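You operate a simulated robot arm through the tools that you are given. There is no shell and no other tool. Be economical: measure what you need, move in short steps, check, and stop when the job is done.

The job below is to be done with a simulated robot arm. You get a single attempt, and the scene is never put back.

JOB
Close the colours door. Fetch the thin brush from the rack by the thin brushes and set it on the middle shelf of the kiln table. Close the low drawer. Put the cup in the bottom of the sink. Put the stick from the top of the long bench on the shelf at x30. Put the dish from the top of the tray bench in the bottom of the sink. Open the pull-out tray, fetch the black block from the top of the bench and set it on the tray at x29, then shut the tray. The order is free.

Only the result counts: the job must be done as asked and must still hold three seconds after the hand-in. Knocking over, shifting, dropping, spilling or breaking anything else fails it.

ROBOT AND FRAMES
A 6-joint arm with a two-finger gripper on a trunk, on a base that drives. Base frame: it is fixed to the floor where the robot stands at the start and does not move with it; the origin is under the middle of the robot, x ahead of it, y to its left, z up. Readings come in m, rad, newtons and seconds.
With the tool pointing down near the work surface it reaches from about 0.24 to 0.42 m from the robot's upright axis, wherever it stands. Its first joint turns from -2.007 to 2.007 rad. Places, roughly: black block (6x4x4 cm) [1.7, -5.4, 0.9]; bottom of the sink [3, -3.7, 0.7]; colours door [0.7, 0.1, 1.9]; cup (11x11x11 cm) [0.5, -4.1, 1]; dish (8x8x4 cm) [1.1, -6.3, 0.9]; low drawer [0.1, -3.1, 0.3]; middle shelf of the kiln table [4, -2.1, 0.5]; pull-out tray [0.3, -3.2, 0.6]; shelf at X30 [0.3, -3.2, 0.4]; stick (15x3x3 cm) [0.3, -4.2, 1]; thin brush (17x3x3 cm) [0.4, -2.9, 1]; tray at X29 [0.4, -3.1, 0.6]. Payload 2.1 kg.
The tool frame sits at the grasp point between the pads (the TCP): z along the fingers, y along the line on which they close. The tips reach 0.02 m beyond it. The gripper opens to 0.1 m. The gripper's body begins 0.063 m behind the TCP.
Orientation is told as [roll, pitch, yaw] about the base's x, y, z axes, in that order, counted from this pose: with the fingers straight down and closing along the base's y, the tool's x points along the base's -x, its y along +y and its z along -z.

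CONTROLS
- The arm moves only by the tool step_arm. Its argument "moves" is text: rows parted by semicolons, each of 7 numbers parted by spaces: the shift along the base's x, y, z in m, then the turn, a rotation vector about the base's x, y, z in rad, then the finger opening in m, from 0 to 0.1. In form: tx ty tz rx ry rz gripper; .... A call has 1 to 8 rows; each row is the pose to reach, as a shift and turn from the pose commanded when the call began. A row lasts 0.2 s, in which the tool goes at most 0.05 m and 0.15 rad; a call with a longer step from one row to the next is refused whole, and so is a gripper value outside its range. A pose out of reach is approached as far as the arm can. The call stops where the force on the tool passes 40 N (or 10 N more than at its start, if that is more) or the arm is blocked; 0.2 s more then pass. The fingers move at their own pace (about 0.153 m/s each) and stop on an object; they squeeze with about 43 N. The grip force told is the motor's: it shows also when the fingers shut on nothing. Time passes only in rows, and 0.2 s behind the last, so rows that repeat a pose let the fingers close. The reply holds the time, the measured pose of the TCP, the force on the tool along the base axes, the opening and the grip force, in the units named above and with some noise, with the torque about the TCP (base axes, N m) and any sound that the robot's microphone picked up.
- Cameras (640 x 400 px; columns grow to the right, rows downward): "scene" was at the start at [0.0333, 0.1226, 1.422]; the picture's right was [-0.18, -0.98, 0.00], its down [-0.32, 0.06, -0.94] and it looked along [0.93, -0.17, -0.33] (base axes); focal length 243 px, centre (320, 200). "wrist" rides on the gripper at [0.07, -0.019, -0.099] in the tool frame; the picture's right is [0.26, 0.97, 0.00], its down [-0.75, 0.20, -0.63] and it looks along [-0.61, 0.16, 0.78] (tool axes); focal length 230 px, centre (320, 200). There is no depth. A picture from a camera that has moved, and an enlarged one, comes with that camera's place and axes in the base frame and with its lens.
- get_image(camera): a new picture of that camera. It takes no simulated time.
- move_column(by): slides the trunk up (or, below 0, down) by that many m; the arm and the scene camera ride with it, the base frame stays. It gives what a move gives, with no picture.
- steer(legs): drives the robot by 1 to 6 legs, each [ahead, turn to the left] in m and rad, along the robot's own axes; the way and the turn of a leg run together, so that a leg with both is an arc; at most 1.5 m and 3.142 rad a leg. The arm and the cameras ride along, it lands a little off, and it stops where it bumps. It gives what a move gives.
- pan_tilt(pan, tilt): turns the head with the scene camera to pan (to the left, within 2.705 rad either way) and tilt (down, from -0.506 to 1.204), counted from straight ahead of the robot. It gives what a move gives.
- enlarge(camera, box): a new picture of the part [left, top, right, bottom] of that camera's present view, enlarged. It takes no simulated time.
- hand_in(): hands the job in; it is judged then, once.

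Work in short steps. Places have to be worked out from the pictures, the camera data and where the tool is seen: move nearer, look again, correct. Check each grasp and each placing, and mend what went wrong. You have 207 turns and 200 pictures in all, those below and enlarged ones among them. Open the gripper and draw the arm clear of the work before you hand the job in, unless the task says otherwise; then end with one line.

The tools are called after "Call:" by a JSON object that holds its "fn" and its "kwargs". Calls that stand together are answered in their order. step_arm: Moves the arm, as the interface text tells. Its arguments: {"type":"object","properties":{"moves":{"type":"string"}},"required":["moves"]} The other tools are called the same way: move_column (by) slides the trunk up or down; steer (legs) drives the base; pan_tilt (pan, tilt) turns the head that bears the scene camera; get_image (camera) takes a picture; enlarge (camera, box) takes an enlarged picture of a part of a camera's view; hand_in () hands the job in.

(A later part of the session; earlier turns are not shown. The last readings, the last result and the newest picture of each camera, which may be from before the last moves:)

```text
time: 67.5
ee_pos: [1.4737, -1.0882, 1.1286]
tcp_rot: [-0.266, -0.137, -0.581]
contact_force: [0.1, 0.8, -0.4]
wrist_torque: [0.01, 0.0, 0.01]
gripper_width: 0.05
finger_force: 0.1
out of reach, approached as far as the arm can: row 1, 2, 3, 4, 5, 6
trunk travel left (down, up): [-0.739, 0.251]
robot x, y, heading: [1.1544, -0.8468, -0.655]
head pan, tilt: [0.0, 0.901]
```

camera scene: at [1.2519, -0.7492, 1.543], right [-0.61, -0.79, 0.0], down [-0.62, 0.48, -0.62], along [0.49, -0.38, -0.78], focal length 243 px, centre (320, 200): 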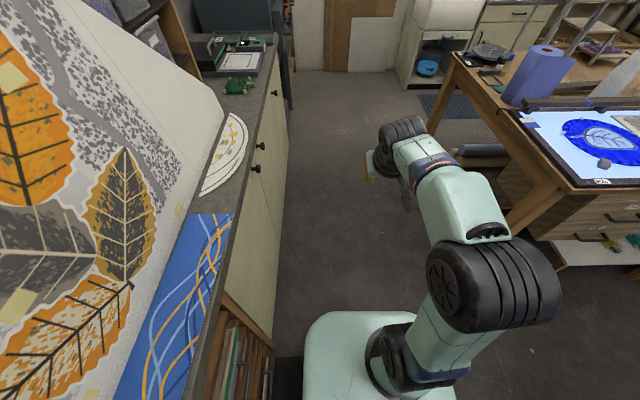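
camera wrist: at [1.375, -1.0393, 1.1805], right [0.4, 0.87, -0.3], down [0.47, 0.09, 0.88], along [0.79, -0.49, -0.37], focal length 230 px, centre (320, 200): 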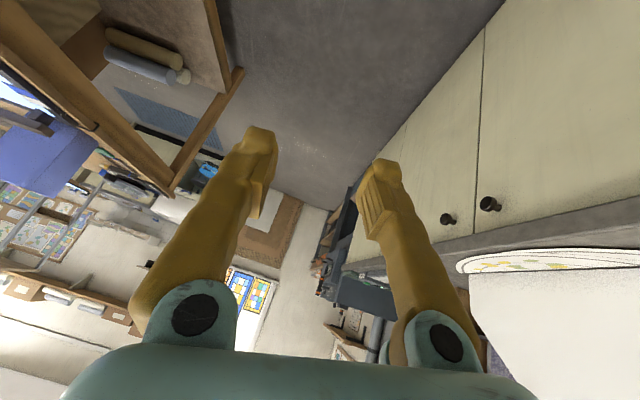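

Possibly simple reach at this height; I lower and draw in while levelling.

Call:
{"fn": "move_column", "kwargs": {"by": -0.02}}

Call:
{"fn": "step_arm", "kwargs": {"moves": "-0.012 0.009 -0.03 0 0 0 0.05;-0.024 0.018 -0.06 0 0 0 0.05;-0.036 0.027 -0.09 0.07 0.0 0 0.05;-0.048 0.036 -0.12 0.14 0.0 0 0.05;-0.055 0.042 -0.15 0.21 0 0 0.05;-0.055 0.042 -0.17 0.298 -0.031 0 0.05;-0.055 0.042 -0.17 0.298 -0.031 0 0.05"}}

Call:
{"fn": "get_image", "kwargs": {"camera": "scene"}}

```text
time: 68.2
ee_pos: [1.4744, -1.0874, 1.1082]
tcp_rot: [-0.267, -0.138, -0.58]
contact_force: [0.9, 0.2, 0.7]
wrist_torque: [0.03, 0.0, -0.02]
gripper_width: 0.0502
finger_force: 0.1
trunk travel left (down, up): [-0.719, 0.271]
robot x, y, heading: [1.1544, -0.847, -0.651]
head pan, tilt: [0.0, 0.901]
```

```text
time: 69.8
ee_pos: [1.4179, -1.0447, 0.9513]
tcp_rot: [-0.186, -0.078, -0.592]
contact_force: [-0.6, 0.5, -0.8]
wrist_torque: [0.01, -0.01, -0.01]
gripper_width: 0.0502
finger_force: 0.1
out of reach, approached as far as the arm can: row 3, 4, 5, 6, 7
trunk travel left (down, up): [-0.719, 0.271]
robot x, y, heading: [1.151, -0.8503, -0.651]
head pan, tilt: [0.0, 0.901]
```

```text
172 pictures are left
camera scene: at [1.2509, -0.7467, 1.5029], right [-0.61, -0.79, 0.0], down [-0.62, 0.48, -0.62], along [0.49, -0.38, -0.78], focal length 243 px, centre (320, 200)
```

scene: 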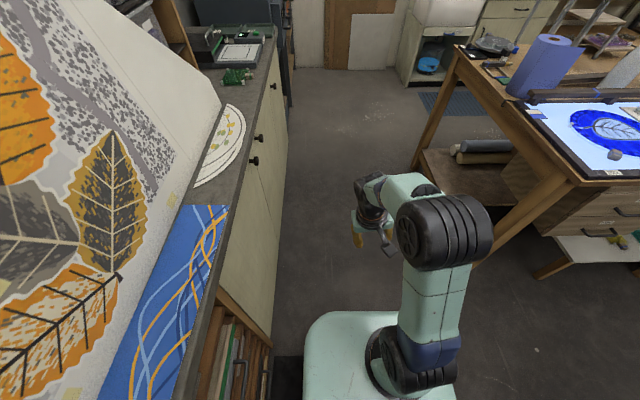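

I suspect the wrist flipped at a straight-wrist singularity (forearm roll at its limit). I unwind it by rotating the tool about the forearm axis, via the robot's right side.

Call:
{"fn": "move_column", "kwargs": {"by": 0.03}}

Call:
{"fn": "step_arm", "kwargs": {"moves": "-0.0093 -0.0135 0.001 -0.081 0.062 0.103 0;-0.017 -0.0277 0.003 -0.163 0.125 0.205 0;-0.0231 -0.0424 0.0074 -0.244 0.187 0.308 0;-0.0273 -0.0571 0.0131 -0.325 0.249 0.41 0;-0.0296 -0.0718 0.0201 -0.407 0.312 0.513 0;-0.03 -0.0859 0.0284 -0.488 0.374 0.615 0;-0.0284 -0.0992 0.0378 -0.569 0.436 0.718 0;-0.0249 -0.1115 0.048 -0.651 0.499 0.82 0"}}

Call:
{"fn": "get_image", "kwargs": {"camera": "scene"}}

```text
time: 70.5
ee_pos: [1.4181, -1.0452, 0.9814]
tcp_rot: [-0.186, -0.08, -0.591]
contact_force: [0.5, -0.3, -0.8]
wrist_torque: [0.01, -0.02, 0.01]
gripper_width: 0.0498
finger_force: 0.0
trunk travel left (down, up): [-0.749, 0.241]
robot x, y, heading: [1.1519, -0.8493, -0.654]
head pan, tilt: [0.0, 0.901]
```

```text
time: 72.3
ee_pos: [1.3927, -1.1556, 1.0296]
tcp_rot: [-0.903, 0.29, 0.198]
contact_force: [-1.1, 0.5, 0.4]
wrist_torque: [0.03, 0.01, -0.01]
gripper_width: 0.0002
finger_force: 29.1
trunk travel left (down, up): [-0.749, 0.241]
robot x, y, heading: [1.1521, -0.8532, -0.654]
head pan, tilt: [0.0, 0.901]
```

```text
171 pictures are left
camera scene: at [1.2509, -0.7469, 1.5329], right [-0.61, -0.79, 0.0], down [-0.62, 0.48, -0.62], along [0.49, -0.38, -0.78], focal length 243 px, centre (320, 200)
```

scene: 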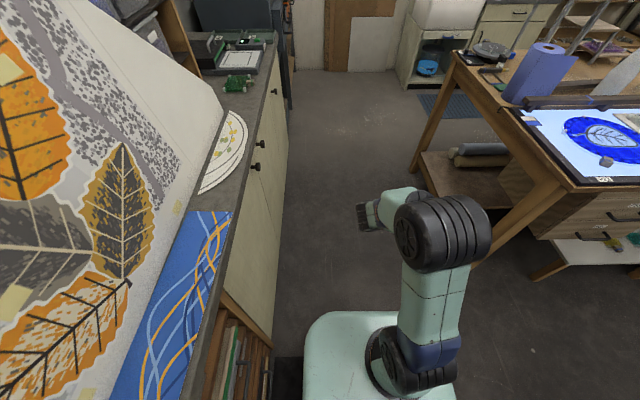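

The motion was free, which confirms it. I continue the unwinding.

Call:
{"fn": "step_arm", "kwargs": {"moves": "0.0053 -0.011 0.011 -0.081 0.062 0.103 0;0.0125 -0.0204 0.0224 -0.163 0.125 0.205 0;0.0212 -0.0281 0.0339 -0.244 0.187 0.308 0;0.0313 -0.0338 0.0455 -0.325 0.249 0.41 0;0.0426 -0.0375 0.0567 -0.407 0.312 0.513 0;0.0549 -0.0392 0.0675 -0.488 0.374 0.615 0;0.0679 -0.0386 0.0775 -0.569 0.436 0.718 0;0.0813 -0.036 0.0865 -0.651 0.499 0.82 0"}}

Call:
{"fn": "get_image", "kwargs": {"camera": "scene"}}

```text
time: 74.1
ee_pos: [1.4731, -1.1934, 1.1159]
tcp_rot: [-1.301, 1.029, 0.8]
contact_force: [-0.6, -0.8, 0.0]
wrist_torque: [0.0, 0.01, 0.01]
gripper_width: 0.0
finger_force: 29.5
trunk travel left (down, up): [-0.749, 0.241]
robot x, y, heading: [1.1517, -0.8486, -0.655]
head pan, tilt: [0.0, 0.901]
```

```text
170 pictures are left
camera scene: at [1.251, -0.747, 1.5329], right [-0.61, -0.79, 0.0], down [-0.62, 0.48, -0.62], along [0.49, -0.38, -0.78], focal length 243 px, centre (320, 200)
```

scene: 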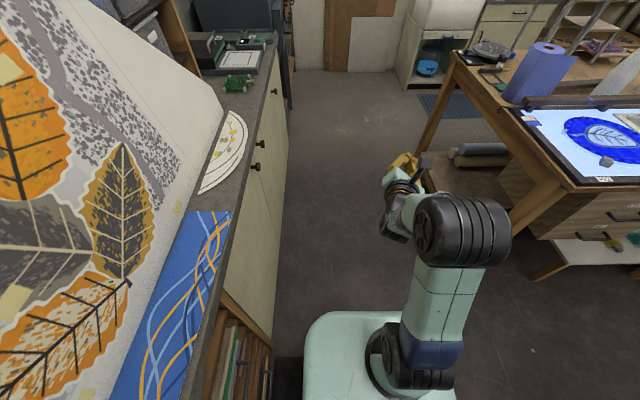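

Continue to the pointing-ahead pose.

Call:
{"fn": "step_arm", "kwargs": {"moves": "0.0137 0.0048 0.0079 -0.082 0.063 0.103 0;0.0272 0.0115 0.0145 -0.164 0.126 0.206 0;0.0403 0.0202 0.0197 -0.246 0.188 0.31 0;0.0527 0.0304 0.0233 -0.328 0.251 0.413 0;0.0641 0.0422 0.0252 -0.41 0.314 0.516 0"}}

Call:
{"fn": "get_image", "kwargs": {"camera": "wrist"}}

```text
time: 75.3
ee_pos: [1.5383, -1.1481, 1.1403]
tcp_rot: [-0.182, 1.492, 2.426]
contact_force: [0.3, 0.4, 0.3]
wrist_torque: [0.02, 0.01, 0.02]
gripper_width: 0.0
finger_force: 29.7
trunk travel left (down, up): [-0.749, 0.241]
robot x, y, heading: [1.1533, -0.848, -0.651]
head pan, tilt: [0.0, 0.901]
```

```text
169 pictures are left
camera wrist: at [1.4663, -1.0854, 1.2185], right [-0.47, -0.85, 0.24], down [-0.69, 0.18, -0.7], along [0.55, -0.5, -0.67], focal length 230 px, centre (320, 200)
```

wrist: 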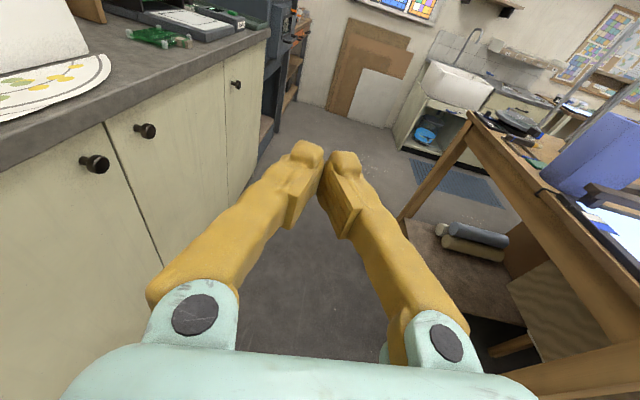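

The wrist is now unflipped but the tool is rolled 180° about its own axis. I spin it back about the finger axis.

Call:
{"fn": "step_arm", "kwargs": {"moves": "0 0 0 0.117 -0.09 0 0;0 0 0 0.234 -0.18 0 0;0 0 0 0.351 -0.27 0 0;0 0 0 0.468 -0.36 0 0;0 0 0 0.585 -0.45 0 0;0 0 0 0.702 -0.54 0 0;0 0 0 0.819 -0.63 0 0;0 0 0 0.936 -0.72 0 0"}}

```text
time: 77.1
ee_pos: [1.538, -1.1489, 1.1407]
tcp_rot: [-1.662, 0.379, 1.0]
contact_force: [0.3, -0.2, -0.4]
wrist_torque: [0.01, -0.02, 0.02]
gripper_width: 0.0
finger_force: 29.4
trunk travel left (down, up): [-0.749, 0.241]
robot x, y, heading: [1.1508, -0.8474, -0.653]
head pan, tilt: [0.0, 0.901]
```

Reachable, so that's the right direction. I continue the spin.

Call:
{"fn": "step_arm", "kwargs": {"moves": "0 0 0 0.117 -0.09 0 0;0 0 0 0.234 -0.18 0 0;0 0 0 0.351 -0.27 0 0;0 0 0 0.468 -0.36 0 0;0 0 0 0.585 -0.45 0 0;0 0 0 0.702 -0.54 0 0;0 0 0 0.819 -0.63 0 0;0 0 0 0.936 -0.72 0 0"}}

Call:
{"fn": "step_arm", "kwargs": {"moves": "0 0 0 0.117 -0.09 0 0;0 0 0 0.234 -0.18 0 0;0 0 0 0.351 -0.27 0 0;0 0 0 0.468 -0.36 0 0;0 0 0 0.585 -0.45 0 0"}}

```text
time: 78.9
ee_pos: [1.5371, -1.1497, 1.1411]
tcp_rot: [-1.775, -0.797, 1.029]
contact_force: [-0.9, -0.2, 0.7]
wrist_torque: [0.01, -0.04, -0.04]
gripper_width: 0.0
finger_force: 29.7
trunk travel left (down, up): [-0.749, 0.241]
robot x, y, heading: [1.1551, -0.8487, -0.65]
head pan, tilt: [0.0, 0.901]
```

```text
time: 80.1
ee_pos: [1.5373, -1.1497, 1.1411]
tcp_rot: [-2.876, -1.485, 2.098]
contact_force: [-0.1, 0.9, -0.1]
wrist_torque: [0.01, 0.01, 0.02]
gripper_width: 0.0
finger_force: 29.6
trunk travel left (down, up): [-0.749, 0.241]
robot x, y, heading: [1.1494, -0.8467, -0.651]
head pan, tilt: [0.0, 0.901]
```

Now I tip the tool down within the vertical plane of the arm.

Call:
{"fn": "step_arm", "kwargs": {"moves": "-0.001 0.001 -0.022 0.098 0.1 0 0.05;-0.0044 0.0044 -0.044 0.196 0.2 0 0.05;-0.01 0.01 -0.065 0.294 0.3 0 0.05;-0.017 0.017 -0.085 0.392 0.4 0 0.05;-0.027 0.026 -0.103 0.49 0.5 0 0.05;-0.038 0.037 -0.119 0.588 0.6 0 0.05;-0.05 0.05 -0.133 0.686 0.7 0 0.05;-0.064 0.063 -0.144 0.784 0.8 0 0.05"}}

Call:
{"fn": "get_image", "kwargs": {"camera": "scene"}}

```text
time: 81.9
ee_pos: [1.4808, -1.1002, 1.0048]
tcp_rot: [-0.049, -0.622, -0.745]
contact_force: [0.0, 0.2, -0.6]
wrist_torque: [0.0, -0.01, 0.0]
gripper_width: 0.0499
finger_force: 0.0
out of reach, approached as far as the arm can: row 7, 8
trunk travel left (down, up): [-0.749, 0.241]
robot x, y, heading: [1.1522, -0.8487, -0.656]
head pan, tilt: [0.0, 0.901]
```

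```text
168 pictures are left
camera scene: at [1.2509, -0.7469, 1.5329], right [-0.61, -0.79, 0.0], down [-0.62, 0.48, -0.62], along [0.49, -0.38, -0.78], focal length 243 px, centre (320, 200)
```

scene: 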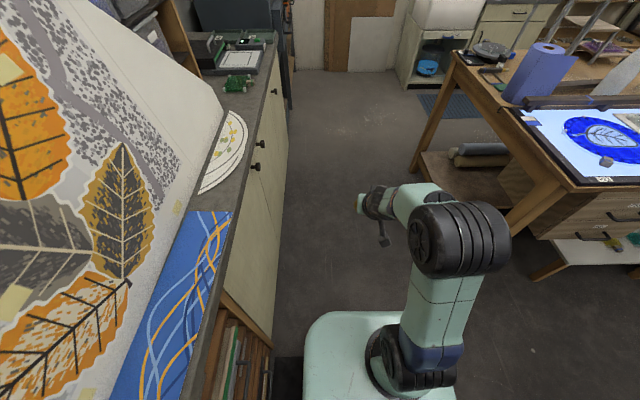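

I look at the wrist more closely to understand its joints.

Call:
{"fn": "enlarge", "kwargs": {"camera": "scene", "box": [280, 150, 560, 400]}}

Call:
{"fn": "get_image", "kwargs": {"camera": "wrist"}}

```text
1.60 times, centred on (420, 275) of scene
camera zoom: at [1.2509, -0.7469, 1.5329], right [-0.61, -0.79, 0.0], down [-0.62, 0.48, -0.62], along [0.49, -0.38, -0.78], focal length 389 px, centre (160, 80)
```

zoom: 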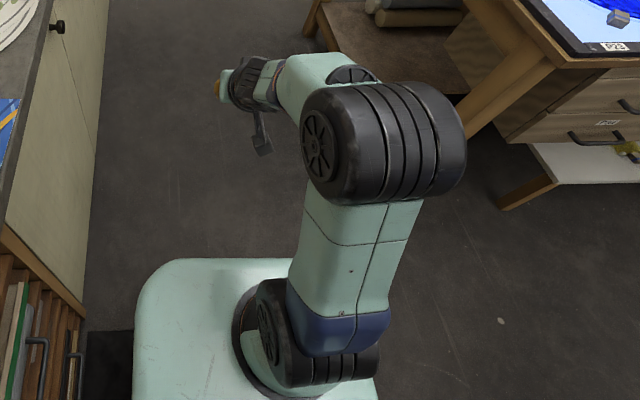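

```text
166 pictures are left
camera wrist: at [1.386, -1.032, 1.0461], right [0.52, 0.83, -0.19], down [0.34, 0.0, 0.94], along [0.78, -0.55, -0.28], focal length 230 px, centre (320, 200)
```

wrist: 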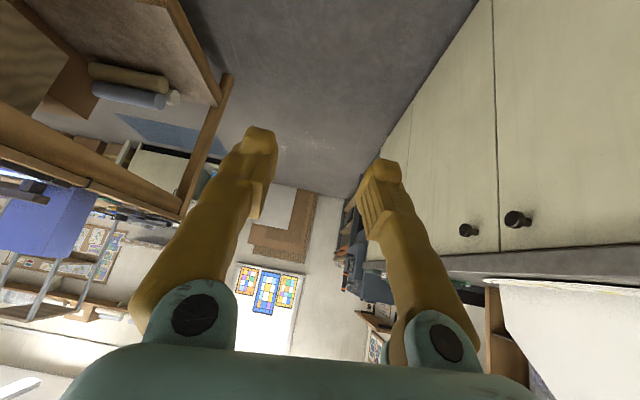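

The wrist is near its straight singularity with the tool slightly off the arm's plane. I raise it again, align it exactly with the arm's plane, and check.

Call:
{"fn": "move_column", "kwargs": {"by": 0.02}}

Call:
{"fn": "step_arm", "kwargs": {"moves": "0.006 -0.005 0.02 -0.092 -0.1 0.013 0.05;0.012 -0.01 0.035 -0.183 -0.2 0.026 0.05;0.02 -0.016 0.05 -0.275 -0.3 0.04 0.05;0.026 -0.02 0.065 -0.367 -0.4 0.053 0.05;0.034 -0.026 0.08 -0.458 -0.5 0.066 0.05;0.04 -0.03 0.09 -0.55 -0.6 0.08 0.05;0.045 -0.034 0.1 -0.642 -0.7 0.093 0.05;0.045 -0.034 0.1 -0.642 -0.7 0.093 0.05"}}

```text
time: 82.6
ee_pos: [1.4787, -1.0998, 1.026]
tcp_rot: [-0.049, -0.618, -0.744]
contact_force: [-0.1, 1.0, 0.2]
wrist_torque: [-0.04, -0.01, 0.03]
gripper_width: 0.0498
finger_force: 0.1
trunk travel left (down, up): [-0.769, 0.221]
robot x, y, heading: [1.1534, -0.8477, -0.652]
head pan, tilt: [0.0, 0.901]
```

```text
time: 84.4
ee_pos: [1.5236, -1.1335, 1.1252]
tcp_rot: [-1.623, -1.534, 0.909]
contact_force: [0.9, -0.2, 0.0]
wrist_torque: [0.02, 0.01, 0.02]
gripper_width: 0.0501
finger_force: 0.1
out of reach, approached as far as the arm can: row 1, 2
trunk travel left (down, up): [-0.769, 0.221]
robot x, y, heading: [1.1542, -0.8476, -0.656]
head pan, tilt: [0.0, 0.901]
```

Tool level at heading −0.714; I add 0.06 rad yaw and tip down exactly in the robot's forward plane.

Call:
{"fn": "step_arm", "kwargs": {"moves": "-0.006 -0.004 0 0 0 0.06 0.05"}}

Call:
{"fn": "step_arm", "kwargs": {"moves": "-0.0013 0.001 -0.022 0.088 0.115 0 0.05;-0.005 0.0038 -0.044 0.176 0.23 0 0.05;-0.011 0.0085 -0.065 0.265 0.345 0 0.05;-0.0195 0.015 -0.085 0.353 0.461 0 0.05;-0.03 0.023 -0.103 0.441 0.576 0 0.05;-0.042 0.032 -0.119 0.529 0.691 0 0.05;-0.056 0.043 -0.133 0.618 0.806 0 0.05;-0.072 0.055 -0.144 0.706 0.922 0 0.05"}}

```text
time: 84.8
ee_pos: [1.5166, -1.1378, 1.1256]
tcp_rot: [-1.592, -1.534, 0.939]
contact_force: [0.2, -0.1, 0.6]
wrist_torque: [0.05, -0.04, -0.03]
gripper_width: 0.0501
finger_force: 0.1
trunk travel left (down, up): [-0.769, 0.221]
robot x, y, heading: [1.1493, -0.8476, -0.649]
head pan, tilt: [0.0, 0.901]
```

```text
time: 86.6
ee_pos: [1.445, -1.0826, 0.9795]
tcp_rot: [-0.019, -0.408, -0.612]
contact_force: [0.5, 0.1, -0.5]
wrist_torque: [-0.02, -0.01, -0.02]
gripper_width: 0.05
finger_force: 0.0
out of reach, approached as far as the arm can: row 7
trunk travel left (down, up): [-0.769, 0.221]
robot x, y, heading: [1.1509, -0.8467, -0.65]
head pan, tilt: [0.0, 0.901]
```

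It crossed properly. I finish tipping to straight down.

Call:
{"fn": "step_arm", "kwargs": {"moves": "-0.01 0.008 -0.005 0.086 0.109 0 0.05;-0.02 0.016 -0.01 0.172 0.218 0 0.05;-0.03 0.024 -0.01 0.258 0.327 0 0.05;-0.03 0.024 -0.01 0.258 0.327 0 0.05"}}

```text
time: 87.6
ee_pos: [1.4143, -1.0588, 0.9707]
tcp_rot: [0.004, 0.008, -0.616]
contact_force: [1.5, 0.3, 1.0]
wrist_torque: [0.0, 0.03, -0.01]
gripper_width: 0.0501
finger_force: 0.1
trunk travel left (down, up): [-0.769, 0.221]
robot x, y, heading: [1.1528, -0.8494, -0.651]
head pan, tilt: [0.0, 0.901]
```

Tool-down pose restored. Now I turn right and drive along the aisle toward the thin-brush bench.

Call:
{"fn": "steer", "kwargs": {"legs": [[0, -1.571], [1.2, 0]]}}

Call:
{"fn": "pan_tilt", "kwargs": {"pan": 0.7, "tilt": 0.5}}

Call:
{"fn": "get_image", "kwargs": {"camera": "scene"}}

```text
time: 97.5
ee_pos: [0.2158, -2.0614, 0.9695]
tcp_rot: [0.005, 0.007, -2.188]
contact_force: [0.0, -0.3, 0.1]
wrist_torque: [-0.01, -0.03, 0.02]
gripper_width: 0.0499
finger_force: 0.0
trunk travel left (down, up): [-0.769, 0.221]
robot x, y, heading: [0.4271, -1.7982, -2.225]
head pan, tilt: [0.0, 0.901]
```

```text
time: 98.5
ee_pos: [0.2154, -2.061, 0.97]
tcp_rot: [0.005, 0.007, -2.187]
contact_force: [0.0, -0.5, -0.2]
wrist_torque: [0.0, 0.03, 0.0]
gripper_width: 0.0501
finger_force: 0.1
trunk travel left (down, up): [-0.769, 0.221]
robot x, y, heading: [0.426, -1.7996, -2.224]
head pan, tilt: [0.7, 0.499]
```

```text
165 pictures are left
camera scene: at [0.5794, -1.9267, 1.5867], right [-1.0, -0.04, 0.0], down [-0.02, 0.48, -0.88], along [0.04, -0.88, -0.48], focal length 243 px, centre (320, 200)
```

scene: 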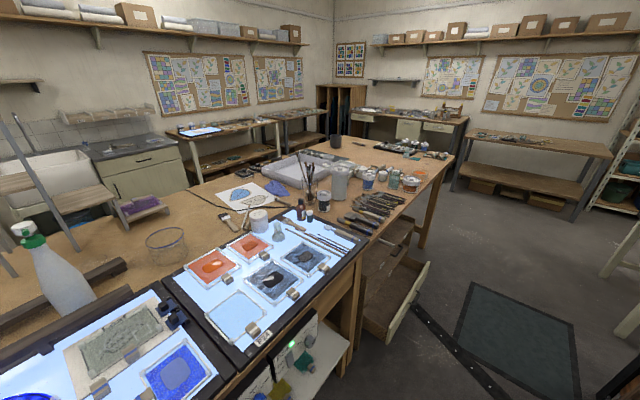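

I see the long bench with tools and the open low drawer. Zoom on brushes, cup area and drawer.

Call:
{"fn": "enlarge", "kwargs": {"camera": "scene", "box": [260, 120, 460, 260]}}

Call:
{"fn": "enlarge", "kwargs": {"camera": "scene", "box": [300, 200, 500, 380]}}

```text
2.86 times, centred on (360, 190) of scene
camera zoom: at [0.5794, -1.9267, 1.5867], right [-1.0, -0.04, 0.0], down [-0.02, 0.48, -0.88], along [0.04, -0.88, -0.48], focal length 695 px, centre (206, 229)
```

zoom: 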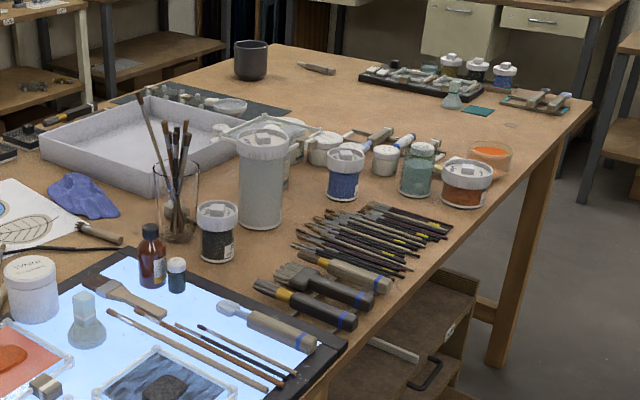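

```text
2.22 times, centred on (400, 290) of scene
camera zoom: at [0.5794, -1.9267, 1.5867], right [-1.0, -0.04, 0.0], down [-0.02, 0.48, -0.88], along [0.04, -0.88, -0.48], focal length 540 px, centre (142, 0)
```

zoom: 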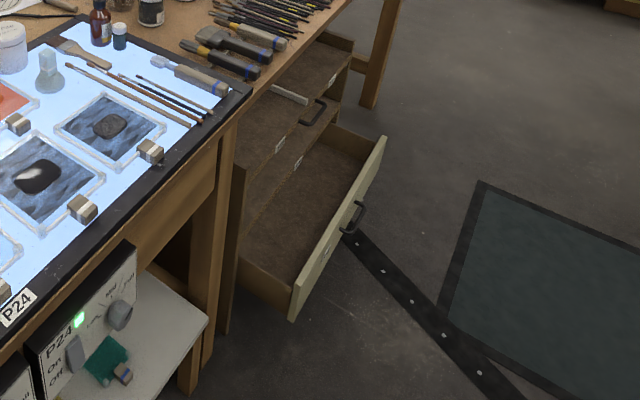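

The cup is the dark mug, the stick lies beyond it, and the open drawer with the shelf unit is below. I drive on and turn to face the bench.

Call:
{"fn": "steer", "kwargs": {"legs": [[0.9, 0], [0, 1.571]]}}

Call:
{"fn": "pan_tilt", "kwargs": {"pan": 0.0, "tilt": 0.7}}

Call:
{"fn": "get_image", "kwargs": {"camera": "scene"}}

```text
time: 107.1
ee_pos: [0.1533, -2.7135, 0.9699]
tcp_rot: [0.004, 0.007, -0.595]
contact_force: [-0.3, -0.4, 0.3]
wrist_torque: [0.02, 0.01, 0.0]
gripper_width: 0.0498
finger_force: 0.1
trunk travel left (down, up): [-0.769, 0.221]
robot x, y, heading: [-0.1137, -2.5097, -0.631]
head pan, tilt: [0.7, 0.499]
```

```text
time: 108.1
ee_pos: [0.1547, -2.7128, 0.9711]
tcp_rot: [0.005, 0.007, -0.596]
contact_force: [0.1, 0.5, -0.5]
wrist_torque: [-0.03, 0.02, 0.01]
gripper_width: 0.0501
finger_force: 0.0
trunk travel left (down, up): [-0.769, 0.221]
robot x, y, heading: [-0.1095, -2.5087, -0.634]
head pan, tilt: [0.0, 0.7]
```

```text
162 pictures are left
camera scene: at [-0.0092, -2.4103, 1.5691], right [-0.59, -0.81, 0.0], down [-0.52, 0.38, -0.77], along [0.62, -0.45, -0.64], focal length 243 px, centre (320, 200)
```

scene: 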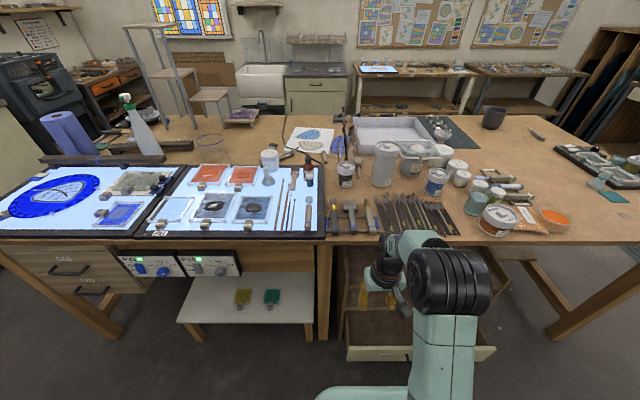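

Zoom on the brush row at the front edge.

Call:
{"fn": "enlarge", "kwargs": {"camera": "scene", "box": [300, 150, 470, 250]}}

```text
3.76 times, centred on (385, 200) of scene
camera zoom: at [-0.0092, -2.4103, 1.5691], right [-0.59, -0.81, 0.0], down [-0.52, 0.38, -0.77], along [0.62, -0.45, -0.64], focal length 916 px, centre (75, 200)
```

zoom: 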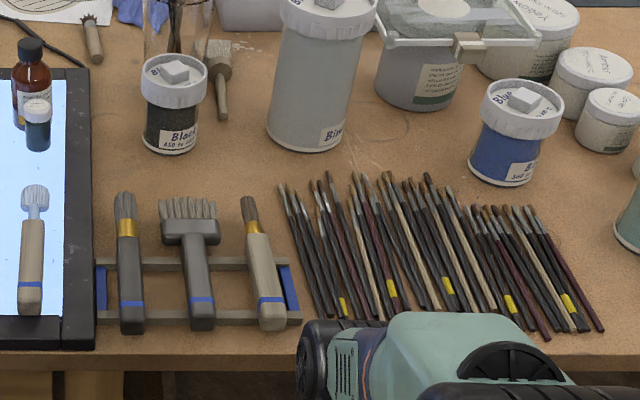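

The right-hand brush of the rack (light handle) matches the given place. First the low drawer: I back off and lower the trunk to see the unit.

Call:
{"fn": "steer", "kwargs": {"legs": [[-0.25, 0]]}}

Call:
{"fn": "move_column", "kwargs": {"by": -0.45}}

Call:
{"fn": "pan_tilt", "kwargs": {"pan": -0.15, "tilt": 0.5}}

Call:
{"fn": "get_image", "kwargs": {"camera": "scene"}}

Call:
{"fn": "get_image", "kwargs": {"camera": "wrist"}}

```text
time: 109.9
ee_pos: [-0.0368, -2.5745, 0.9716]
tcp_rot: [0.006, 0.007, -0.59]
contact_force: [0.0, -0.9, 0.3]
wrist_torque: [-0.05, -0.06, -0.01]
gripper_width: 0.0498
finger_force: 0.1
trunk travel left (down, up): [-0.769, 0.221]
robot x, y, heading: [-0.3013, -2.37, -0.628]
head pan, tilt: [0.0, 0.7]
stopped in leg 1: the robot was blocked; the commanded pose is now the measured one
```

```text
refused: -0.45 is not a number from -0.4 to 0.4
```

```text
time: 110.7
ee_pos: [-0.0364, -2.5732, 0.9698]
tcp_rot: [0.007, 0.006, -0.592]
contact_force: [-0.2, 0.2, 0.5]
wrist_torque: [0.02, -0.02, 0.03]
gripper_width: 0.0497
finger_force: 0.1
trunk travel left (down, up): [-0.769, 0.221]
robot x, y, heading: [-0.3048, -2.3672, -0.628]
head pan, tilt: [-0.15, 0.499]
```

```text
160 pictures are left
camera scene: at [-0.2038, -2.2853, 1.5867], right [-0.7, -0.71, 0.0], down [-0.34, 0.34, -0.88], along [0.63, -0.62, -0.48], focal length 243 px, centre (320, 200)
```

scene: 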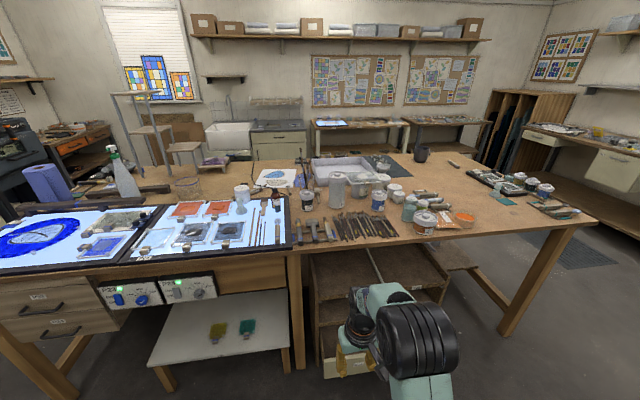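

```text
159 pictures are left
camera wrist: at [-0.1035, -2.5508, 1.0702], right [0.32, 0.95, 0.01], down [0.74, -0.26, 0.63], along [0.59, -0.2, -0.78], focal length 230 px, centre (320, 200)
```

wrist: 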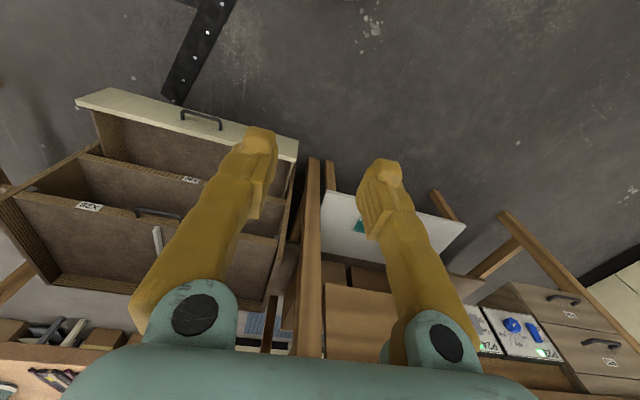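

The wrist view shows the unit: low drawer open about 0.2 m, shelf X30 above it, tray X29 with a handle above that. I shift the base sideways to line up with the unit.

Call:
{"fn": "steer", "kwargs": {"legs": [[0.05, 0], [0, -1.6], [0.3, 0], [0, 1.571]]}}

Call:
{"fn": "move_column", "kwargs": {"by": -0.4}}

Call:
{"fn": "pan_tilt", "kwargs": {"pan": 0, "tilt": 0.5}}

Call:
{"fn": "get_image", "kwargs": {"camera": "scene"}}

Call:
{"fn": "get_image", "kwargs": {"camera": "wrist"}}

```text
time: 120.9
ee_pos: [-0.1843, -2.8447, 0.9693]
tcp_rot: [0.006, 0.006, -0.627]
contact_force: [-0.3, 0.2, 0.3]
wrist_torque: [0.03, 0.0, 0.0]
gripper_width: 0.05
finger_force: 0.1
trunk travel left (down, up): [-0.769, 0.221]
robot x, y, heading: [-0.447, -2.6283, -0.663]
head pan, tilt: [-0.15, 0.499]
```

```text
time: 124.8
ee_pos: [-0.1851, -2.8443, 0.5709]
tcp_rot: [0.005, 0.007, -0.626]
contact_force: [1.1, 0.2, -0.6]
wrist_torque: [-0.02, 0.0, 0.01]
gripper_width: 0.0499
finger_force: 0.1
trunk travel left (down, up): [-0.369, 0.621]
robot x, y, heading: [-0.4485, -2.6323, -0.665]
head pan, tilt: [-0.15, 0.499]
```

```text
time: 125.5
ee_pos: [-0.1854, -2.8458, 0.5701]
tcp_rot: [0.004, 0.007, -0.627]
contact_force: [-0.7, -0.6, -0.4]
wrist_torque: [-0.02, -0.05, 0.01]
gripper_width: 0.05
finger_force: 0.0
trunk travel left (down, up): [-0.369, 0.621]
robot x, y, heading: [-0.4465, -2.6315, -0.662]
head pan, tilt: [0.0, 0.499]
```

```text
158 pictures are left
camera scene: at [-0.3331, -2.5406, 1.1868], right [-0.62, -0.79, 0.0], down [-0.38, 0.29, -0.88], along [0.69, -0.54, -0.48], focal length 243 px, centre (320, 200)
```

scene: 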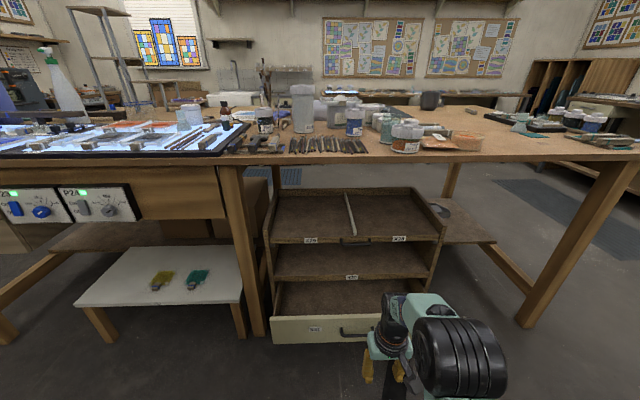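

```text
157 pictures are left
camera wrist: at [-0.2514, -2.8194, 0.6701], right [0.36, 0.93, 0.01], down [0.73, -0.28, 0.63], along [0.59, -0.22, -0.78], focal length 230 px, centre (320, 200)
```

wrist: 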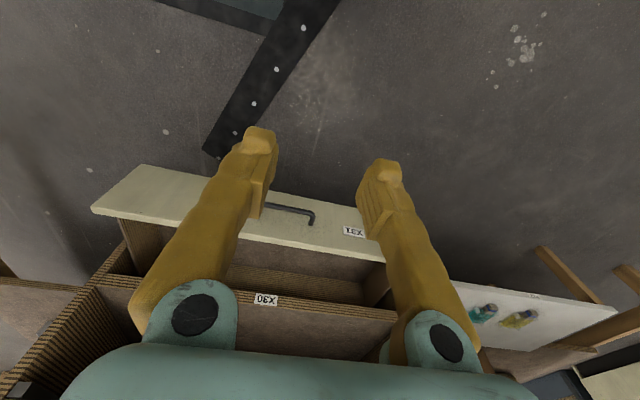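

I read the labels.

Call:
{"fn": "enlarge", "kwargs": {"camera": "scene", "box": [260, 180, 450, 350]}}

```text
2.35 times, centred on (355, 265) of scene
camera zoom: at [-0.3331, -2.5406, 1.1868], right [-0.62, -0.79, 0.0], down [-0.38, 0.29, -0.88], along [0.69, -0.54, -0.48], focal length 572 px, centre (238, 47)
```

zoom: 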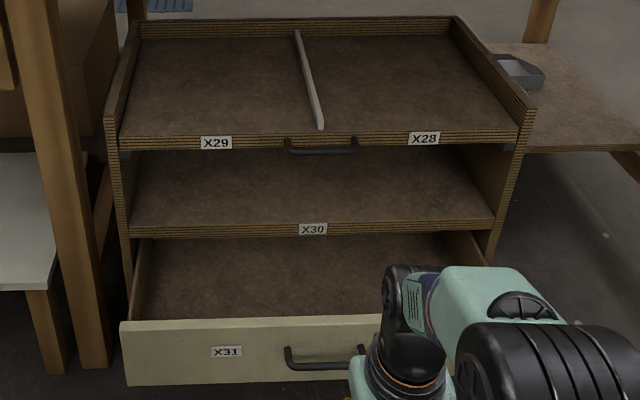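

Layout is clear: left tray compartment is X29, the shelf below is X30, the drawer X31 is open ~0.17 m. I lower to handle height, close the fingers and push the drawer by its handle, driving slowly.

Call:
{"fn": "move_column", "kwargs": {"by": -0.21}}

Call:
{"fn": "step_arm", "kwargs": {"moves": "0.004 0.008 0 0 0 0 0;0.004 0.008 0 0 0 0 0"}}

Call:
{"fn": "steer", "kwargs": {"legs": [[0.18, 0]]}}

Call:
{"fn": "get_image", "kwargs": {"camera": "scene"}}

```text
time: 127.7
ee_pos: [-0.1849, -2.8447, 0.3614]
tcp_rot: [0.005, 0.007, -0.626]
contact_force: [0.0, 0.1, -0.3]
wrist_torque: [0.0, -0.04, 0.01]
gripper_width: 0.0501
finger_force: 0.0
trunk travel left (down, up): [-0.159, 0.831]
robot x, y, heading: [-0.4459, -2.6336, -0.661]
head pan, tilt: [0.0, 0.499]
```

```text
time: 128.3
ee_pos: [-0.1802, -2.8353, 0.3605]
tcp_rot: [0.005, 0.006, -0.627]
contact_force: [-0.2, 0.0, 0.1]
wrist_torque: [0.0, 0.0, -0.02]
gripper_width: 0.0002
finger_force: 29.8
trunk travel left (down, up): [-0.159, 0.831]
robot x, y, heading: [-0.4456, -2.6315, -0.664]
head pan, tilt: [0.0, 0.499]
```

```text
time: 129.8
ee_pos: [-0.0357, -2.9465, 0.3604]
tcp_rot: [0.004, 0.007, -0.622]
contact_force: [0.1, 0.5, 0.4]
wrist_torque: [0.01, 0.02, 0.01]
gripper_width: 0.0
finger_force: 29.7
trunk travel left (down, up): [-0.159, 0.831]
robot x, y, heading: [-0.3022, -2.7421, -0.658]
head pan, tilt: [0.0, 0.499]
```

```text
155 pictures are left
camera scene: at [-0.1897, -2.6522, 0.9768], right [-0.61, -0.79, 0.0], down [-0.38, 0.29, -0.88], along [0.69, -0.54, -0.48], focal length 243 px, centre (320, 200)
```

scene: 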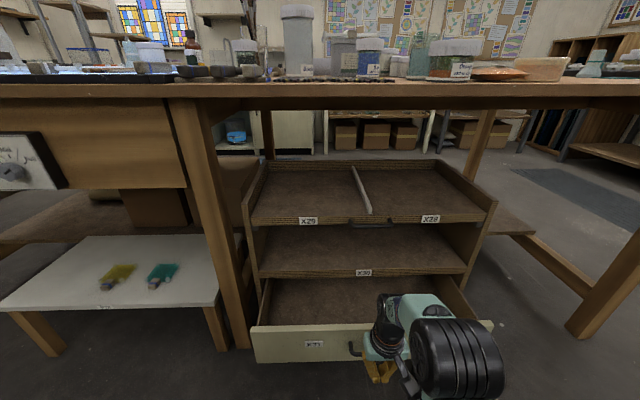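

Fingers are just in front of the handle. I push with the arm.

Call:
{"fn": "step_arm", "kwargs": {"moves": "0.008 -0.006 0 0 0 0 0;0.016 -0.012 0 0 0 0 0;0.024 -0.018 0 0 0 0 0;0.032 -0.024 0 0 0 0 0;0.04 -0.03 0 0 0 0 0;0.048 -0.037 0 0 0 0 0;0.055 -0.043 0 0 0 0 0;0.063 -0.049 0 0 0 0 0"}}

Call:
{"fn": "get_image", "kwargs": {"camera": "scene"}}

```text
time: 131.6
ee_pos: [0.0278, -2.9955, 0.3611]
tcp_rot: [0.005, 0.007, -0.623]
contact_force: [0.1, 0.4, 0.3]
wrist_torque: [-0.01, 0.01, 0.0]
gripper_width: 0.0
finger_force: 29.3
trunk travel left (down, up): [-0.159, 0.831]
robot x, y, heading: [-0.2994, -2.7444, -0.659]
head pan, tilt: [0.0, 0.499]
```

```text
154 pictures are left
camera scene: at [-0.1896, -2.6522, 0.9768], right [-0.61, -0.79, 0.0], down [-0.38, 0.29, -0.88], along [0.69, -0.54, -0.48], focal length 243 px, centre (320, 200)
```

scene: 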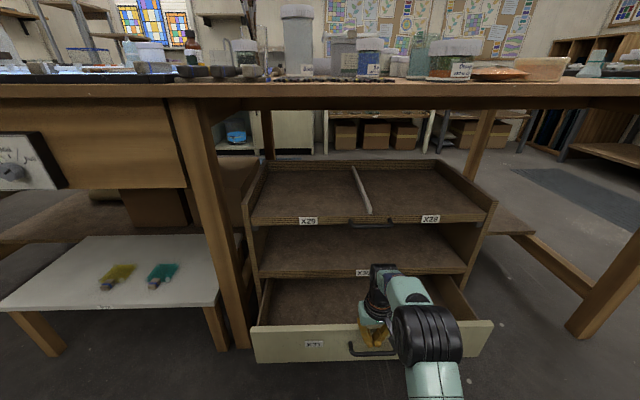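

No contact yet and the drawer hasn't moved; I zoom to see where the fingers are.

Call:
{"fn": "enlarge", "kwargs": {"camera": "scene", "box": [300, 250, 480, 370]}}

Call:
{"fn": "get_image", "kwargs": {"camera": "wrist"}}

```text
3.33 times, centred on (390, 310) of scene
camera zoom: at [-0.1896, -2.6522, 0.9768], right [-0.61, -0.79, 0.0], down [-0.38, 0.29, -0.88], along [0.69, -0.54, -0.48], focal length 811 px, centre (87, -167)
```

zoom: 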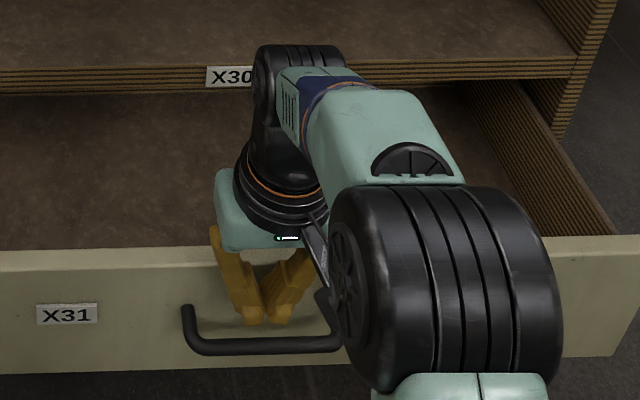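

```text
152 pictures are left
camera wrist: at [-0.0396, -2.9714, 0.4611], right [0.35, 0.94, 0.01], down [0.73, -0.28, 0.63], along [0.59, -0.22, -0.78], focal length 230 px, centre (320, 200)
```

wrist: 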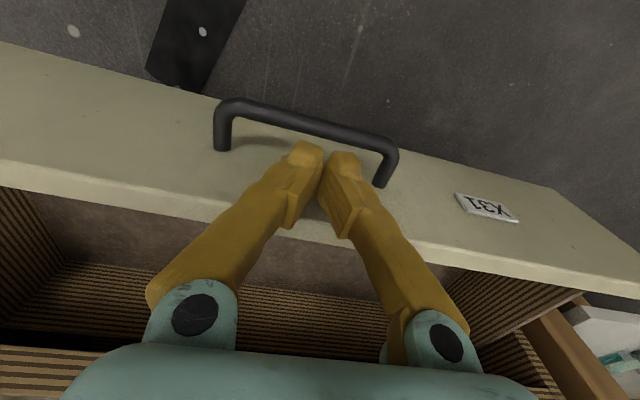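

The fingers went just above the handle bar to the panel. I pull back, drop 4 cm and push on the bar itself so the hand stays clear of the shelf edge.

Call:
{"fn": "step_arm", "kwargs": {"moves": "-0.02 0.015 0 0 0 0 0;-0.04 0.03 0 0 0 0 0;-0.063 0.049 0 0 0 0 0;-0.063 0.049 0 0 0 0 0"}}

Call:
{"fn": "move_column", "kwargs": {"by": -0.04}}

Call:
{"fn": "step_arm", "kwargs": {"moves": "0.008 -0.006 0 0 0 0 0;0.016 -0.012 0 0 0 0 0;0.024 -0.018 0 0 0 0 0;0.032 -0.024 0 0 0 0 0;0.04 -0.03 0 0 0 0 0;0.048 -0.037 0 0 0 0 0;0.055 -0.043 0 0 0 0 0;0.063 -0.049 0 0 0 0 0"}}

Call:
{"fn": "get_image", "kwargs": {"camera": "wrist"}}

```text
time: 132.6
ee_pos: [-0.0356, -2.9476, 0.3597]
tcp_rot: [0.004, 0.007, -0.624]
contact_force: [-0.1, -0.5, 0.2]
wrist_torque: [0.0, 0.0, 0.01]
gripper_width: 0.0001
finger_force: 29.3
trunk travel left (down, up): [-0.159, 0.831]
robot x, y, heading: [-0.2997, -2.7412, -0.657]
head pan, tilt: [0.0, 0.499]
```

```text
time: 133.4
ee_pos: [-0.0346, -2.9473, 0.3211]
tcp_rot: [0.006, 0.007, -0.625]
contact_force: [-0.2, 1.4, -0.5]
wrist_torque: [0.0, -0.02, -0.01]
gripper_width: 0.0
finger_force: 29.5
trunk travel left (down, up): [-0.119, 0.871]
robot x, y, heading: [-0.2996, -2.7421, -0.664]
head pan, tilt: [0.0, 0.499]
```

```text
time: 135.2
ee_pos: [0.0264, -2.9978, 0.3206]
tcp_rot: [0.006, 0.008, -0.623]
contact_force: [-0.9, 1.3, 0.2]
wrist_torque: [0.01, 0.02, 0.0]
gripper_width: 0.0
finger_force: 29.7
trunk travel left (down, up): [-0.119, 0.871]
robot x, y, heading: [-0.303, -2.7415, -0.661]
head pan, tilt: [0.0, 0.499]
```

```text
151 pictures are left
camera wrist: at [-0.0397, -2.9724, 0.4196], right [0.35, 0.94, 0.01], down [0.73, -0.28, 0.63], along [0.59, -0.22, -0.78], focal length 230 px, centre (320, 200)
```

wrist: 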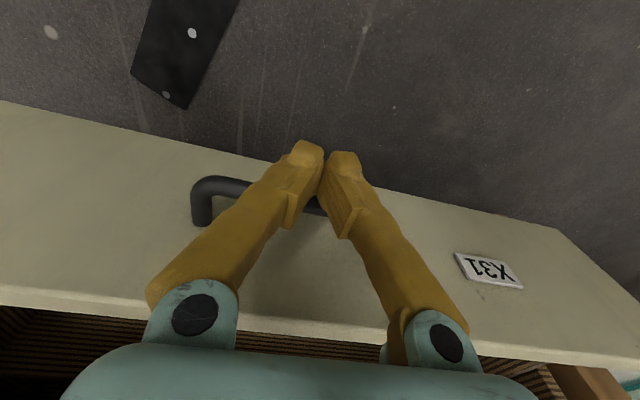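

Fingers press the bar from the front and the drawer has begun to move. I drive forward to push.

Call:
{"fn": "steer", "kwargs": {"legs": [[0.09, 0]]}}

Call:
{"fn": "get_image", "kwargs": {"camera": "scene"}}

```text
time: 136.3
ee_pos: [0.0995, -3.0519, 0.3196]
tcp_rot: [0.004, 0.006, -0.624]
contact_force: [0.4, 0.4, 0.9]
wrist_torque: [-0.02, 0.02, 0.0]
gripper_width: 0.0001
finger_force: 29.6
trunk travel left (down, up): [-0.119, 0.871]
robot x, y, heading: [-0.229, -2.7952, -0.659]
head pan, tilt: [0.0, 0.499]
```

```text
150 pictures are left
camera scene: at [-0.1185, -2.7075, 0.9368], right [-0.61, -0.79, 0.0], down [-0.38, 0.29, -0.88], along [0.69, -0.54, -0.48], focal length 243 px, centre (320, 200)
```

scene: 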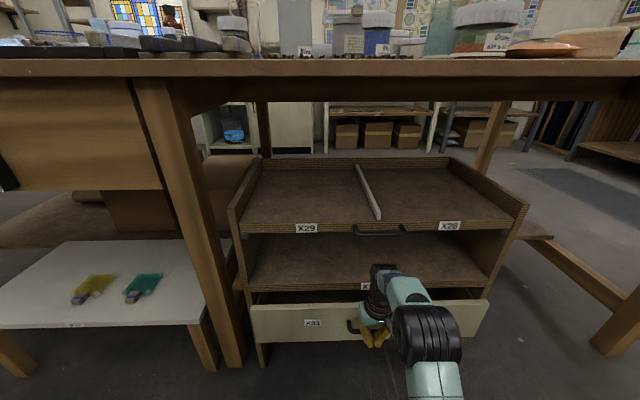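

Drawer moving in nicely. Another push.

Call:
{"fn": "steer", "kwargs": {"legs": [[0.05, 0]]}}

Call:
{"fn": "enlarge", "kwargs": {"camera": "scene", "box": [220, 220, 540, 400]}}

```text
time: 137.4
ee_pos: [0.133, -3.078, 0.318]
tcp_rot: [0.005, 0.031, -0.624]
contact_force: [-0.9, -0.1, 0.0]
wrist_torque: [0.01, 0.03, -0.02]
gripper_width: 0.0001
finger_force: 30.1
trunk travel left (down, up): [-0.119, 0.871]
robot x, y, heading: [-0.1908, -2.8286, -0.658]
head pan, tilt: [0.0, 0.499]
stopped in leg 1: the force on the tool passed its limit at 48 N (the readings are from after the stop); the commanded pose is now the measured one
```

```text
2.00 times, centred on (380, 310) of scene
camera zoom: at [-0.0793, -2.7378, 0.9368], right [-0.61, -0.79, 0.0], down [-0.38, 0.29, -0.88], along [0.69, -0.54, -0.48], focal length 486 px, centre (200, -20)
```

zoom: 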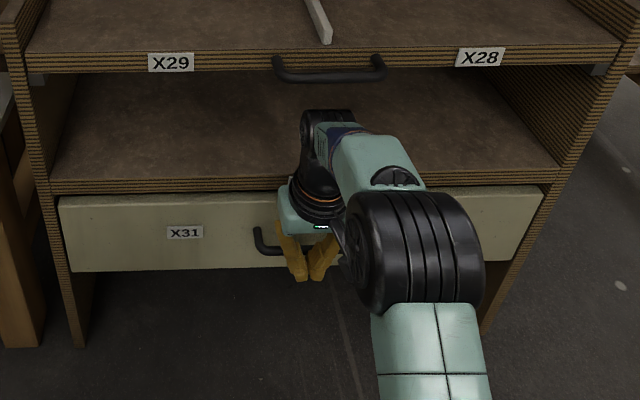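

The push ended against a hard stop with the drawer front flush. I back away, check it, then raise for the brush.

Call:
{"fn": "steer", "kwargs": {"legs": [[-0.28, 0]]}}

Call:
{"fn": "get_image", "kwargs": {"camera": "scene"}}

Call:
{"fn": "move_column", "kwargs": {"by": 0.4}}

Call:
{"fn": "move_column", "kwargs": {"by": 0.4}}

Call:
{"fn": "steer", "kwargs": {"legs": [[0, 1.571], [0.27, 0], [0, -1.571]]}}

Call:
{"fn": "pan_tilt", "kwargs": {"pan": 0, "tilt": 0.9}}

Call:
{"fn": "get_image", "kwargs": {"camera": "wrist"}}

```text
time: 139.4
ee_pos: [-0.0866, -2.9062, 0.3186]
tcp_rot: [0.005, 0.031, -0.619]
contact_force: [0.2, 0.6, -0.2]
wrist_torque: [0.01, 0.0, 0.01]
gripper_width: 0.0001
finger_force: 29.8
trunk travel left (down, up): [-0.119, 0.871]
robot x, y, heading: [-0.41, -2.6591, -0.652]
head pan, tilt: [0.0, 0.499]
```

```text
148 pictures are left
camera scene: at [-0.3006, -2.567, 0.9368], right [-0.61, -0.79, 0.0], down [-0.38, 0.29, -0.88], along [0.7, -0.53, -0.48], focal length 243 px, centre (320, 200)
```

scene: 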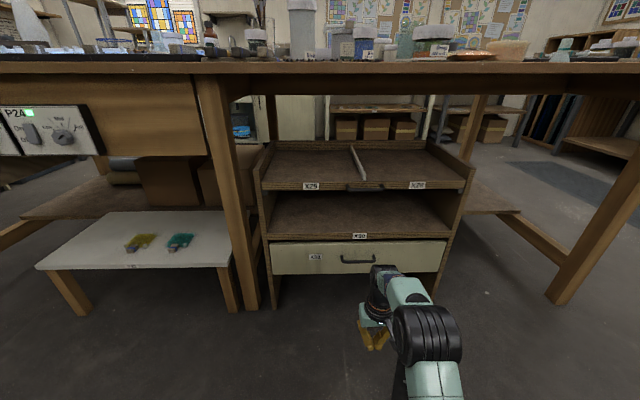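

```text
time: 143.2
ee_pos: [-0.0878, -2.9069, 0.7184]
tcp_rot: [0.005, 0.032, -0.618]
contact_force: [1.1, 1.4, -0.3]
wrist_torque: [-0.02, 0.01, 0.02]
gripper_width: 0.0
finger_force: 29.1
trunk travel left (down, up): [-0.519, 0.471]
robot x, y, heading: [-0.4127, -2.6583, -0.659]
head pan, tilt: [0.0, 0.499]
```

```text
time: 147.0
ee_pos: [-0.0867, -2.9067, 1.1177]
tcp_rot: [0.006, 0.03, -0.617]
contact_force: [1.1, -0.5, 0.5]
wrist_torque: [-0.05, -0.01, 0.03]
gripper_width: 0.0001
finger_force: 29.7
trunk travel left (down, up): [-0.919, 0.071]
robot x, y, heading: [-0.4126, -2.6576, -0.653]
head pan, tilt: [0.0, 0.499]
```

```text
time: 156.5
ee_pos: [0.0873, -2.6957, 1.1176]
tcp_rot: [0.004, 0.032, -0.629]
contact_force: [0.6, 0.2, 0.0]
wrist_torque: [-0.01, 0.0, 0.0]
gripper_width: 0.0003
finger_force: 30.2
trunk travel left (down, up): [-0.919, 0.071]
robot x, y, heading: [-0.2325, -2.4432, -0.663]
head pan, tilt: [0.0, 0.499]
```

```text
time: 157.4
ee_pos: [0.0865, -2.6957, 1.1182]
tcp_rot: [0.004, 0.03, -0.628]
contact_force: [0.7, -0.1, 0.9]
wrist_torque: [-0.01, 0.02, 0.0]
gripper_width: 0.0002
finger_force: 29.4
trunk travel left (down, up): [-0.919, 0.071]
robot x, y, heading: [-0.2383, -2.4456, -0.666]
head pan, tilt: [0.0, 0.901]
```

```text
147 pictures are left
camera wrist: at [0.0216, -2.6718, 1.2195], right [0.36, 0.93, 0.01], down [0.74, -0.29, 0.61], along [0.57, -0.21, -0.79], focal length 230 px, centre (320, 200)
```

wrist: 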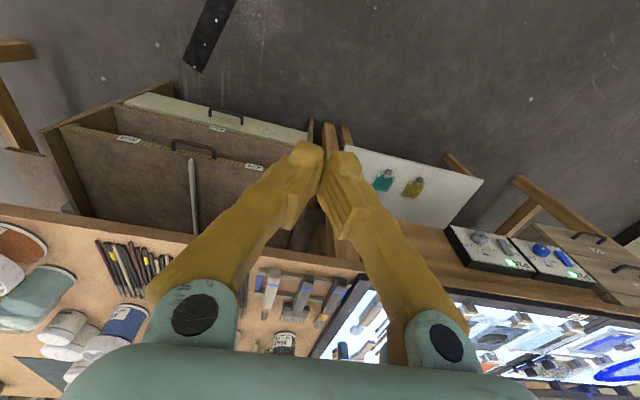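

The drawer is shut flush. The rack lies ahead; by two views the brush is at about (0.39,-2.92). I open the fingers and drive forward above it.

Call:
{"fn": "step_arm", "kwargs": {"moves": "0 0 0 0 0 0 0.06;0 0 0 0 -0.03 0 0.06"}}

Call:
{"fn": "steer", "kwargs": {"legs": [[0.34, 0]]}}

Call:
{"fn": "get_image", "kwargs": {"camera": "wrist"}}

Call:
{"fn": "get_image", "kwargs": {"camera": "scene"}}

```text
time: 158.0
ee_pos: [0.0877, -2.6961, 1.1182]
tcp_rot: [0.024, 0.007, -0.626]
contact_force: [-0.2, -0.5, -0.3]
wrist_torque: [0.02, -0.05, -0.05]
gripper_width: 0.0603
finger_force: 0.1
trunk travel left (down, up): [-0.919, 0.071]
robot x, y, heading: [-0.2357, -2.4421, -0.663]
head pan, tilt: [0.0, 0.901]
```

```text
time: 160.2
ee_pos: [0.3529, -2.9057, 1.1186]
tcp_rot: [0.024, 0.005, -0.629]
contact_force: [-0.9, -0.1, -0.3]
wrist_torque: [-0.02, 0.02, 0.01]
gripper_width: 0.0601
finger_force: 0.0
trunk travel left (down, up): [-0.919, 0.071]
robot x, y, heading: [0.034, -2.6567, -0.666]
head pan, tilt: [0.0, 0.901]
```

```text
146 pictures are left
camera wrist: at [0.2854, -2.8818, 1.2182], right [0.36, 0.93, 0.02], down [0.72, -0.29, 0.63], along [0.59, -0.21, -0.78], focal length 230 px, centre (320, 200)
```

wrist: 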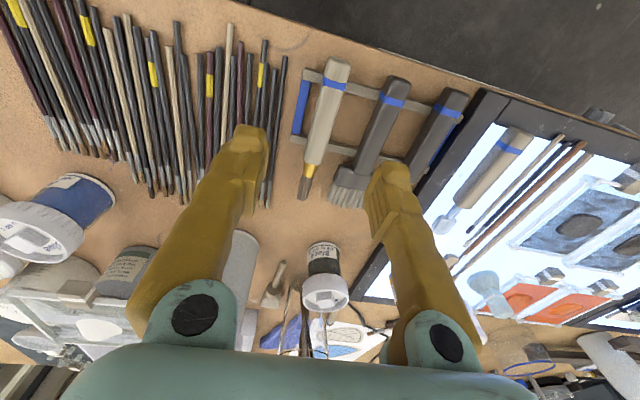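

```text
145 pictures are left
camera scene: at [0.1304, -2.5527, 1.7029], right [-0.62, -0.79, 0.0], down [-0.62, 0.48, -0.62], along [0.49, -0.38, -0.78], focal length 243 px, centre (320, 200)
```

scene: 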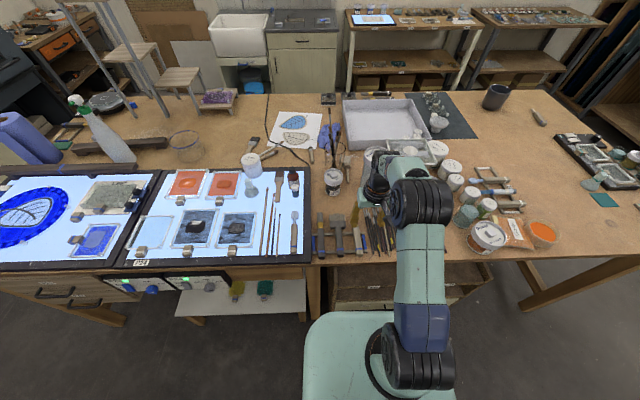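

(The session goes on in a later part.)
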